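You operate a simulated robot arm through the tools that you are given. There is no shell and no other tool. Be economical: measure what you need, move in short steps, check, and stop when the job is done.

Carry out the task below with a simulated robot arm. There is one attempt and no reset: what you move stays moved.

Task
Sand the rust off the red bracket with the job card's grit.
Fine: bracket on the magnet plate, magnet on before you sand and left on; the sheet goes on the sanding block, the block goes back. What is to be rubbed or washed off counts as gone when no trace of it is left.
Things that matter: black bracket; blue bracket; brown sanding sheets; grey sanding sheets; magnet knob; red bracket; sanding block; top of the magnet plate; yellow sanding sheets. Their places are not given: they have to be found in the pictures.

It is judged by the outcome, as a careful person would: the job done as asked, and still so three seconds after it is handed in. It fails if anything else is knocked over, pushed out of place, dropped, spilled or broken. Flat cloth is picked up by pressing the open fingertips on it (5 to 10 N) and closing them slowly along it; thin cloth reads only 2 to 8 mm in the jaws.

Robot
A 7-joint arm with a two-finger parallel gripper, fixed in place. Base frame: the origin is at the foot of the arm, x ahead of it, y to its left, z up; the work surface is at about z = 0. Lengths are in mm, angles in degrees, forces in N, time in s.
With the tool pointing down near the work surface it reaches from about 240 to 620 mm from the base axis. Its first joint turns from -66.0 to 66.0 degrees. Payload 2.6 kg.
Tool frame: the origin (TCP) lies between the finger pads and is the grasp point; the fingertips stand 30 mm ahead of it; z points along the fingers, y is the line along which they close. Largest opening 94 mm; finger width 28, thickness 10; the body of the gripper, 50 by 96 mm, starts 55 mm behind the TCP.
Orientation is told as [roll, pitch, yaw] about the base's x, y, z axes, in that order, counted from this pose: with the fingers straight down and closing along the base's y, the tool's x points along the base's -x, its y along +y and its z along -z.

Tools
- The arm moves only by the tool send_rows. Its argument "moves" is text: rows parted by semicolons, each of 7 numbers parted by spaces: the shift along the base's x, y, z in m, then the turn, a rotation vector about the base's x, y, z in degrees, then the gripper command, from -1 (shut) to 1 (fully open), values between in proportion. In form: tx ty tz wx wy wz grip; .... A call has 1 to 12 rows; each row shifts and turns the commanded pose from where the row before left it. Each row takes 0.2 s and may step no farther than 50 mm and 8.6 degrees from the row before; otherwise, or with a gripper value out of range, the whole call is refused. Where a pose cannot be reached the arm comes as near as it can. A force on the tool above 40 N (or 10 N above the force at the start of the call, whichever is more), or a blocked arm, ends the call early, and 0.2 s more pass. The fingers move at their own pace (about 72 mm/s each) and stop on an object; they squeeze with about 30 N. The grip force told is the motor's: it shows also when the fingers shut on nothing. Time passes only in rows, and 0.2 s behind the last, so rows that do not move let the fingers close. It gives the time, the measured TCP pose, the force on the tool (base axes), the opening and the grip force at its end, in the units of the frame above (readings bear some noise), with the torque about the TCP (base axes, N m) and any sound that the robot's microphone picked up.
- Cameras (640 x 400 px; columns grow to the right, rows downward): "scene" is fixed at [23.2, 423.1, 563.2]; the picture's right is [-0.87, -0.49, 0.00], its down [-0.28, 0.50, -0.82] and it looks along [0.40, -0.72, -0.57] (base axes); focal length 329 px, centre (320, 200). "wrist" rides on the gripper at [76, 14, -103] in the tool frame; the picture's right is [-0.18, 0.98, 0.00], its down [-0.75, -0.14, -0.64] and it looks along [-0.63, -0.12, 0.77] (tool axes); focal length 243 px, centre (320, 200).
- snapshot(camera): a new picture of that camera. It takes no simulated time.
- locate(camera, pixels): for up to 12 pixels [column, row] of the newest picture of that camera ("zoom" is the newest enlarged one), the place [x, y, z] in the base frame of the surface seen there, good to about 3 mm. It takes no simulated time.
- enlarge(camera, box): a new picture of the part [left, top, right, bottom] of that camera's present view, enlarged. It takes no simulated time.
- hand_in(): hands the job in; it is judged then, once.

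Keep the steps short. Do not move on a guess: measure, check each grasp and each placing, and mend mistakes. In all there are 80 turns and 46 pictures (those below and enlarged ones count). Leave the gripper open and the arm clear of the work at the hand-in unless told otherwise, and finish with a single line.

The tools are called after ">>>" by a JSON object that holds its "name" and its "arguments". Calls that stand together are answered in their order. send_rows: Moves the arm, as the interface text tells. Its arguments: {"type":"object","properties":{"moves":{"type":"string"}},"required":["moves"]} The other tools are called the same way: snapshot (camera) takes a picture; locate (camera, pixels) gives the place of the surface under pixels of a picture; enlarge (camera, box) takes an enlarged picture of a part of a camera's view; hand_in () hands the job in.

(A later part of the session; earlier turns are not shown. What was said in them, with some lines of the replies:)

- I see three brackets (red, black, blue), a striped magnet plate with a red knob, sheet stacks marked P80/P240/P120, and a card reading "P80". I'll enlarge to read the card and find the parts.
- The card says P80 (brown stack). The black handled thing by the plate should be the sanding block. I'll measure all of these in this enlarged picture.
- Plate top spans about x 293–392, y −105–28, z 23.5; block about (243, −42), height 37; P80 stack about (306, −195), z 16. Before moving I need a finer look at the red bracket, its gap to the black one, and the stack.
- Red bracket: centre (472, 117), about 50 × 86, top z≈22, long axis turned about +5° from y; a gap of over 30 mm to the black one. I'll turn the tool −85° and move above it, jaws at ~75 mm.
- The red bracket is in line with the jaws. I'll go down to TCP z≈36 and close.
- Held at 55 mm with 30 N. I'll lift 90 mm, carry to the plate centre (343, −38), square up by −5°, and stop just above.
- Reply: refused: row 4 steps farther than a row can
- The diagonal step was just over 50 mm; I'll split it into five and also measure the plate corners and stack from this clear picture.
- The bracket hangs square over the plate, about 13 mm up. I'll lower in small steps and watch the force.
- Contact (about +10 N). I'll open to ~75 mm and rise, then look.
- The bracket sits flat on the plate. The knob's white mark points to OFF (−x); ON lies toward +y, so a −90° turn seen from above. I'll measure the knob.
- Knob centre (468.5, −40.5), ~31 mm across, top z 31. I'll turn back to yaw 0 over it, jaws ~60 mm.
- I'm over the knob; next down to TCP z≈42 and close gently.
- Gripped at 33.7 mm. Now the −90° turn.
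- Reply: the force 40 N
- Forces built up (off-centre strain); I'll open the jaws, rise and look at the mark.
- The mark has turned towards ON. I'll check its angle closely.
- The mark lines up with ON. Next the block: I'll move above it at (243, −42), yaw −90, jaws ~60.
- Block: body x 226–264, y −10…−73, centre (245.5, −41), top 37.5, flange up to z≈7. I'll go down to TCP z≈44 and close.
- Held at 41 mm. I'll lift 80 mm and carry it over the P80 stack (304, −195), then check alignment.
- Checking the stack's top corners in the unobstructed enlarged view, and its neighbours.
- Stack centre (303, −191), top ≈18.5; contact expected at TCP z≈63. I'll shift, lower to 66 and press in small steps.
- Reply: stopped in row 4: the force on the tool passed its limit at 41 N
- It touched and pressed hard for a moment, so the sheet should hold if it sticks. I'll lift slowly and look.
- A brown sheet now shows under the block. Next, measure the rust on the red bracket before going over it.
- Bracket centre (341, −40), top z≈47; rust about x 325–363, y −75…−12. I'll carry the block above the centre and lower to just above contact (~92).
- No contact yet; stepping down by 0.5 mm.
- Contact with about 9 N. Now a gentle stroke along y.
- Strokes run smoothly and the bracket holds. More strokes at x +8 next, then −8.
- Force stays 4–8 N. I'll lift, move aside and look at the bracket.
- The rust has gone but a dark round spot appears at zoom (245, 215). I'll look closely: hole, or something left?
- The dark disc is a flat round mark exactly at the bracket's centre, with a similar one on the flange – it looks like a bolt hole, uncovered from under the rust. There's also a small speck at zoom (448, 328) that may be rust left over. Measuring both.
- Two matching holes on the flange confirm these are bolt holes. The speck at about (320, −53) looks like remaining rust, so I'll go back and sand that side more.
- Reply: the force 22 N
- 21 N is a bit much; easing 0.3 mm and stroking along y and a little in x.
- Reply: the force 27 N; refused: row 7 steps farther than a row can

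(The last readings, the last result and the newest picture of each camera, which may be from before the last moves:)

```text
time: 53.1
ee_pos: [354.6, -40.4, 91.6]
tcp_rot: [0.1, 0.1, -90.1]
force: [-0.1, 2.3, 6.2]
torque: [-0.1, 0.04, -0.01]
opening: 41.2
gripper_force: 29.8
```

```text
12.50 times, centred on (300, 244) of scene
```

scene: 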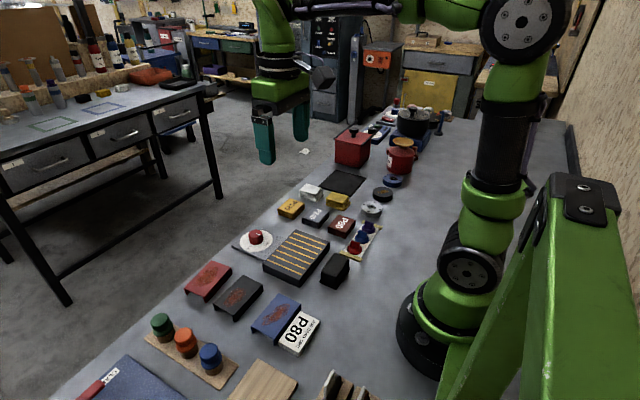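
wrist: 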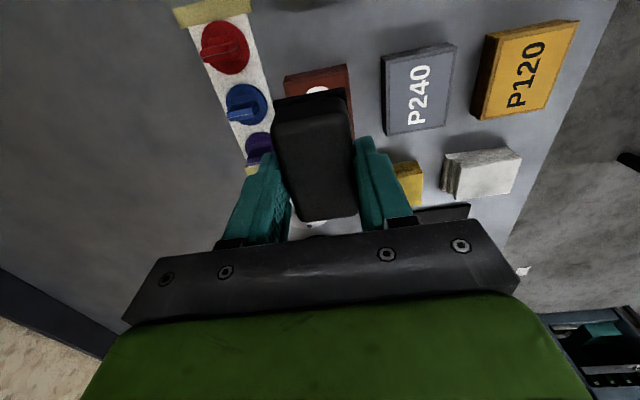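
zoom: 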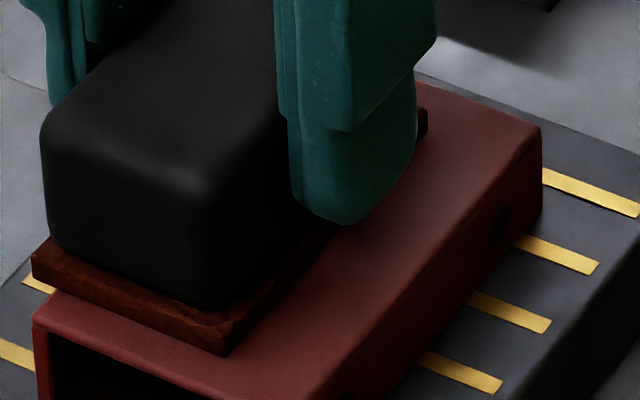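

The last step was too long, so it was refused; the speck already looks gone. I'll do the last strokes and lift off with smaller steps, then check.

>>> {"name": "send_rows", "arguments": {"moves": "0 -0.01 0 0 0 0 -0.5; 0 -0.01 0 0 0 0 -0.5; 0 0.01 0 0 0 0 -0.5; 0 0.01 0 0 0 0 -0.5; 0 0 0.02 0 0 0 -0.5; 0 0 0.04 0 0 0 -0.5; -0.03 0 0.03 0 0 0 -0.5; -0.04 0 0.01 0 0 0 -0.5; -0.038 0 0 0 0 0 -0.5; 0 0 0 0 0 0 -0.5"}}

>>> {"name": "enlarge", "arguments": {"camera": "scene", "box": [270, 225, 326, 260]}}

>>> {"name": "enlarge", "arguments": {"camera": "wrist", "box": [390, 0, 510, 140]}}

```text
time: 55.3
ee_pos: [246.3, -41.0, 191.1]
tcp_rot: [0.2, 0.0, -90.2]
force: [-0.6, -1.0, -0.2]
torque: [-0.03, 0.01, 0.0]
opening: 41.2
gripper_force: 30.0
```

```text
11.43 times, centred on (298, 242) of scene
```

zoom: 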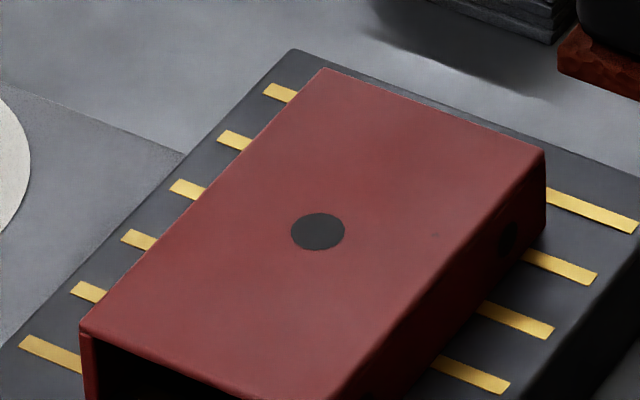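

```text
2.86 times, centred on (450, 70) of wrist
```

zoom: 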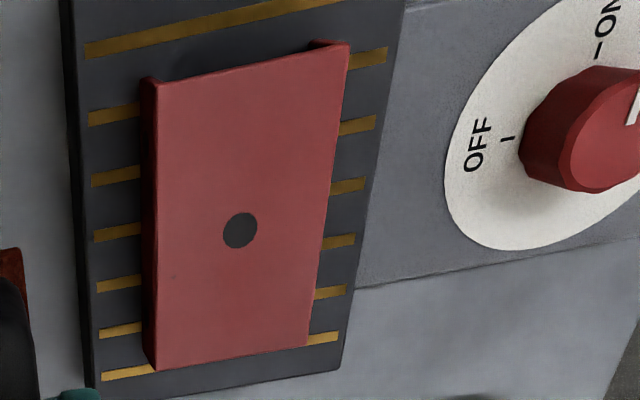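

A tiny speck still shows (zoom (172, 277)). A closer look.

>>> {"name": "enlarge", "arguments": {"camera": "wrist", "box": [405, 85, 435, 105]}}

>>> {"name": "enlarge", "arguments": {"camera": "scene", "box": [300, 238, 316, 252]}}

```text
16.00 times, centred on (420, 95) of wrist
```

zoom: 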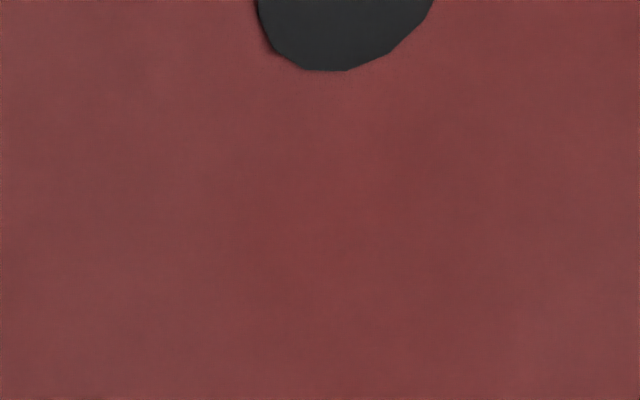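

```text
16.00 times, centred on (308, 245) of scene
```

zoom: 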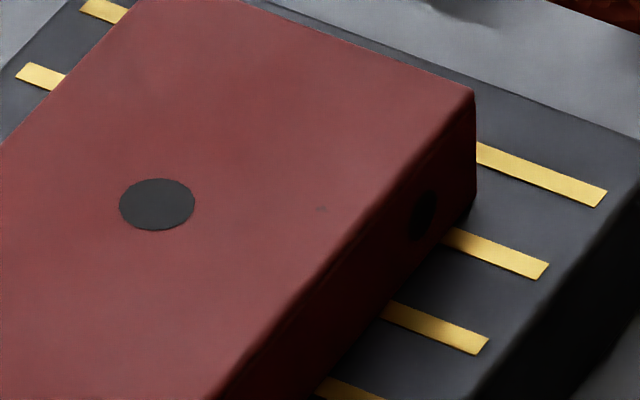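

My box missed it (speck is at wrist (398, 97)). One tighter look there.

>>> {"name": "enlarge", "arguments": {"camera": "wrist", "box": [388, 88, 418, 107]}}

```text
16.00 times, centred on (403, 98) of wrist
```

zoom: 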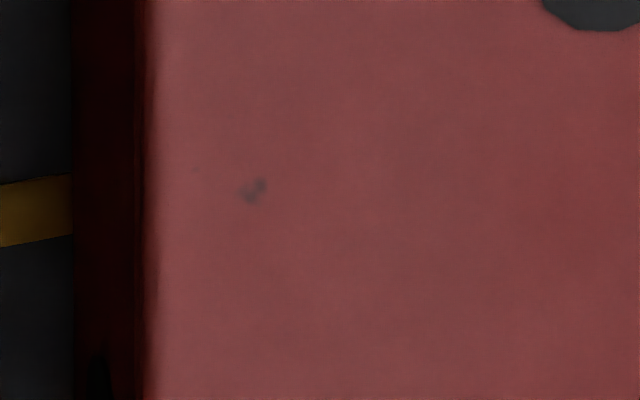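

It's a ~1 mm greyish smudge, perhaps paint texture. To be sure, one more pass over that spot including cross strokes; if unchanged it's the paint itself.

>>> {"name": "send_rows", "arguments": {"moves": "0.042 -0.005 0 0 0 0 -0.5; 0.038 -0.005 0 0 0 0 -0.5; 0 0 -0.04 0 0 0 -0.5; 0 0 -0.035 0 0 0 -0.5; 0 0 -0.015 0 0 0 -0.5; 0 0 -0.007 0 0 0 -0.5; 0 0 -0.002 0 0 0 -0.5; 0 0 -0.0005 0 0 0 -0.5; 0 0 0 0 0 0 -0.5"}}

```text
time: 57.3
ee_pos: [325.6, -49.6, 91.1]
tcp_rot: [0.0, -0.1, -90.1]
force: [-0.5, -0.5, -0.9]
torque: [-0.02, 0.02, -0.01]
opening: 41.1
gripper_force: 30.2
```

>>> {"name": "send_rows", "arguments": {"moves": "0 0 -0.0005 0 0 0 -0.5; 0 0 -0.0005 0 0 0 -0.5; 0 0 0 0 0 0 -0.5"}}

```text
time: 58.1
ee_pos: [325.3, -51.1, 89.3]
tcp_rot: [0.3, 0.0, -90.2]
force: [-5.7, -0.7, 19.2]
torque: [-0.05, 0.28, 0.04]
opening: 41.2
gripper_force: 30.7
```

In contact at 19 N; stroking both ways.

>>> {"name": "send_rows", "arguments": {"moves": "0 0.01 0 0 0 0 -0.5; 0 0.01 0 0 0 0 -0.5; 0 -0.01 0 0 0 0 -0.5; 0 -0.01 0 0 0 0 -0.5; 0 -0.01 0 0 0 0 -0.5; 0 0.01 0 0 0 0 -0.5; 0.008 0 0 0 0 0 -0.5; 0.008 0 0 0 0 0 -0.5; -0.008 0.008 0 0 0 0 -0.5; -0.008 0 0 0 0 0 -0.5; 0.008 -0.012 0 0 0 0 -0.5; 0.008 0 0 0 0 0 -0.5"}}

>>> {"name": "send_rows", "arguments": {"moves": "0 0.01 0 0 0 0 -0.5; 0 0.01 0 0 0 0 -0.5; 0 0.01 0 0 0 0 -0.5; 0 -0.01 0 0 0 0 -0.5; 0 -0.01 0 0 0 0 -0.5; 0 -0.006 0 0 0 0 -0.5; 0 0 0.02 0 0 0 -0.5; 0 0 0.04 0 0 0 -0.5; -0.03 0.005 0.03 0 0 0 -0.5; -0.04 0.005 0.01 0 0 0 -0.5; -0.026 0 0 0 0 0 -0.5; 0 0 0 0 0 0 -0.5"}}

>>> {"name": "enlarge", "arguments": {"camera": "wrist", "box": [385, 0, 505, 140]}}

```text
time: 59.6
ee_pos: [327.7, -55.8, 90.4]
tcp_rot: [0.1, -0.1, -90.5]
force: [-2.0, 1.7, 6.4]
torque: [0.29, 0.06, 0.07]
opening: 41.2
gripper_force: 29.7
stopped in row 7: the force on the tool passed its limit at 46 N (the readings are from after the stop); the commanded pose is now the measured one
```

```text
time: 62.2
ee_pos: [231.6, -38.8, 191.6]
tcp_rot: [0.0, -0.2, -90.4]
force: [-0.4, 0.0, -0.1]
torque: [0.02, 0.0, -0.02]
opening: 41.3
gripper_force: 30.1
```

```text
2.86 times, centred on (445, 70) of wrist
```

zoom: 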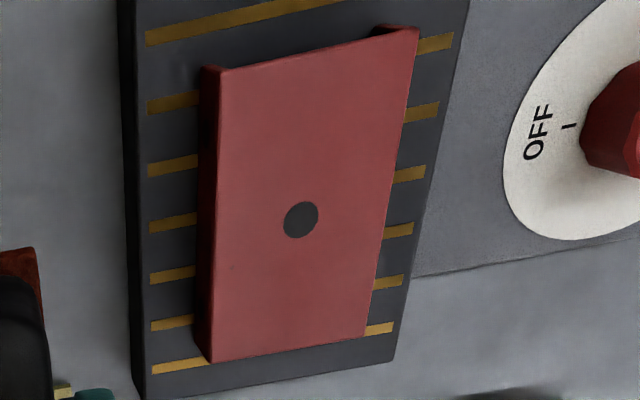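

The call stopped on a force spike at the sheet's edge but the grip held. Comparing the speck in the same scene crop as before.

>>> {"name": "enlarge", "arguments": {"camera": "scene", "box": [300, 238, 316, 252]}}

```text
16.00 times, centred on (308, 245) of scene
```

zoom: 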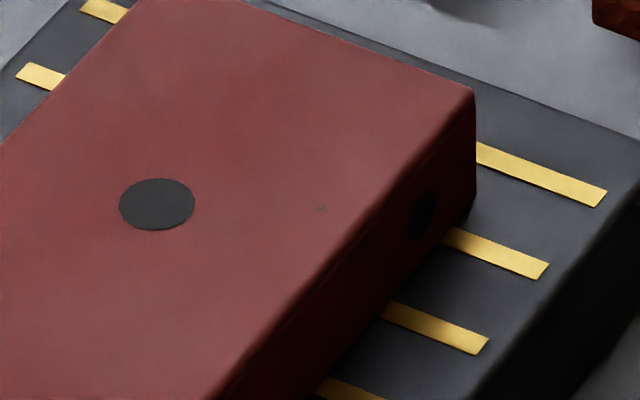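

The speck is identical after every pass, so it is part of the paint; no rust is left and the bracket did not shift. Now the block goes back to (245.5, −41): move over and lower to near the table.

>>> {"name": "send_rows", "arguments": {"moves": "0.014 -0.002 0 0 0 0.3 -0.5; 0 0 -0.04 0 0 0 -0.5; 0 0 -0.04 0 0 0 -0.5; 0 0 -0.035 0 0 0 -0.5; 0 0 -0.018 0 0 0 -0.5; 0 0 -0.008 0 0 0 -0.5; 0 0 0 0 0 0 -0.5"}}

>>> {"name": "enlarge", "arguments": {"camera": "scene", "box": [260, 190, 396, 300]}}

```text
time: 63.8
ee_pos: [246.1, -42.0, 48.3]
tcp_rot: [0.0, -0.2, -90.1]
force: [0.4, -0.2, -0.5]
torque: [-0.02, 0.02, -0.02]
opening: 40.9
gripper_force: 30.6
```

```text
3.64 times, centred on (328, 245) of scene
```

zoom: 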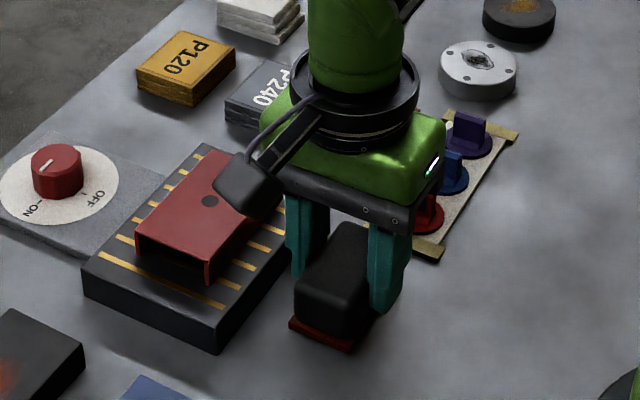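

The block is upright over its place with the sheet beneath. Lowering in small steps to contact.

>>> {"name": "send_rows", "arguments": {"moves": "0 0.001 -0.001 0 0 0 -0.5; 0 0 -0.001 0 0 0 -0.5; 0 0 -0.0005 0 0 0 -0.5; 0 0 0 0 0 0 -0.5"}}

```text
time: 64.8
ee_pos: [246.0, -41.4, 46.6]
tcp_rot: [0.1, -0.2, -90.2]
force: [-0.3, -0.2, -1.0]
torque: [0.0, 0.01, 0.01]
opening: 41.2
gripper_force: 29.9
```

>>> {"name": "send_rows", "arguments": {"moves": "0 0 -0.0006 0 0 0 -0.5; 0 0 -0.0006 0 0 0 -0.5; 0 0 0 0 0 0 -0.5"}}

```text
time: 65.6
ee_pos: [246.4, -40.2, 45.7]
tcp_rot: [0.1, -0.2, -90.1]
force: [0.5, -0.5, -1.5]
torque: [0.01, -0.01, 0.03]
opening: 41.5
gripper_force: 30.1
```

>>> {"name": "send_rows", "arguments": {"moves": "0 0 -0.0006 0 0 0 -0.5; 0 0 -0.0005 0 0 0 -0.5; 0 0 0 0 0 0 -0.5"}}

```text
time: 66.4
ee_pos: [246.6, -40.1, 44.1]
tcp_rot: [0.1, -0.2, -90.2]
force: [0.2, -0.7, -1.5]
torque: [0.03, 0.02, 0.02]
opening: 41.1
gripper_force: 29.8
```

>>> {"name": "send_rows", "arguments": {"moves": "0 0 -0.0006 0 0 0 -0.5; 0 0 -0.0005 0 0 0 -0.5; 0 0 0 0 0 0 -0.5"}}

```text
time: 67.2
ee_pos: [245.7, -41.3, 44.1]
tcp_rot: [0.1, -0.1, -90.1]
force: [0.1, 0.0, -1.3]
torque: [0.02, -0.02, -0.03]
opening: 41.4
gripper_force: 29.7
```

>>> {"name": "send_rows", "arguments": {"moves": "0 0 -0.0006 0 0 0 -0.5; 0 0 -0.0005 0 0 0 -0.5; 0 0 0 0 0 0 -0.5"}}

```text
time: 68.0
ee_pos: [246.2, -41.5, 43.9]
tcp_rot: [0.1, -0.2, -90.2]
force: [-8.3, -3.1, 32.0]
torque: [0.29, 0.46, 0.05]
opening: 41.2
gripper_force: 29.9
```

Firm contact (32 N). I'll ease up 0.7 mm, open to ~60 and rise.

>>> {"name": "send_rows", "arguments": {"moves": "0 0 0.0007 0 0 0 -0.5; 0 0 0 0 0 0 -0.05; 0 0 0 0 0 0 0.15; 0 0 0 0 0 0 0.28; 0 0 0 0 0 0 0.28; 0 0 0.03 0 0 0 0.28; 0 0 0.04 0 0 0 0.28; 0 0 0.045 0 0 0 0.28; 0.02 0 0.045 0 0 0 0.28; 0.045 0 0.02 0 0 0 0.28; 0.045 0.01 0 0 0 0 0.6; 0 0 0 0 0 0 0.8"}}

>>> {"name": "enlarge", "arguments": {"camera": "scene", "box": [220, 180, 396, 300]}}

>>> {"name": "snapshot", "arguments": {"camera": "scene"}}

```text
time: 70.6
ee_pos: [356.6, -31.1, 224.4]
tcp_rot: [0.1, -0.2, -90.0]
force: [-0.2, 0.1, 0.3]
torque: [0.04, -0.03, -0.02]
opening: 84.7
gripper_force: 0.0
```

```text
3.33 times, centred on (308, 240) of scene
```

zoom: 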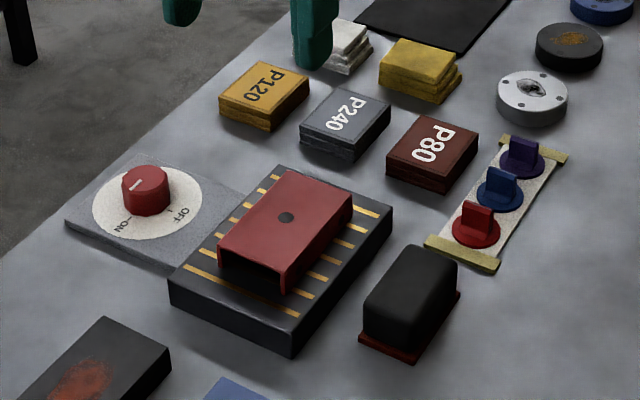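

```text
3 pictures are left
```

scene: 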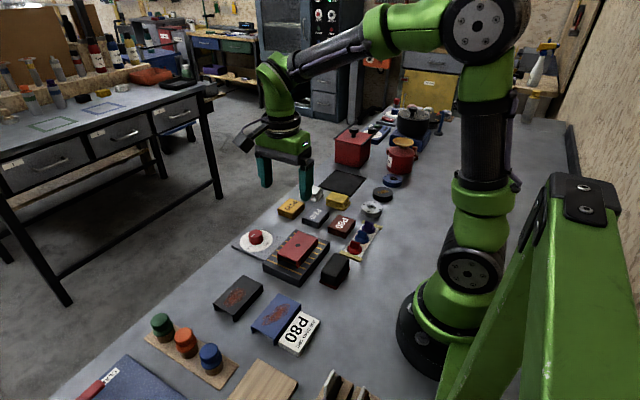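

The block is back in its place with its P80 sheet, the bracket is clean on the plate, the knob is at ON, and the arm is clear with the gripper open. Handing in.

>>> {"name": "hand_in", "arguments": {}}

```text
The job is handed in.
```

The red bracket is sanded clean with P80 on the magnet plate, the magnet is still on, and the sanding block is back in its place with its sheet; one tiny grey speck on the bracket did not change with extra sanding, so I took it for paint.
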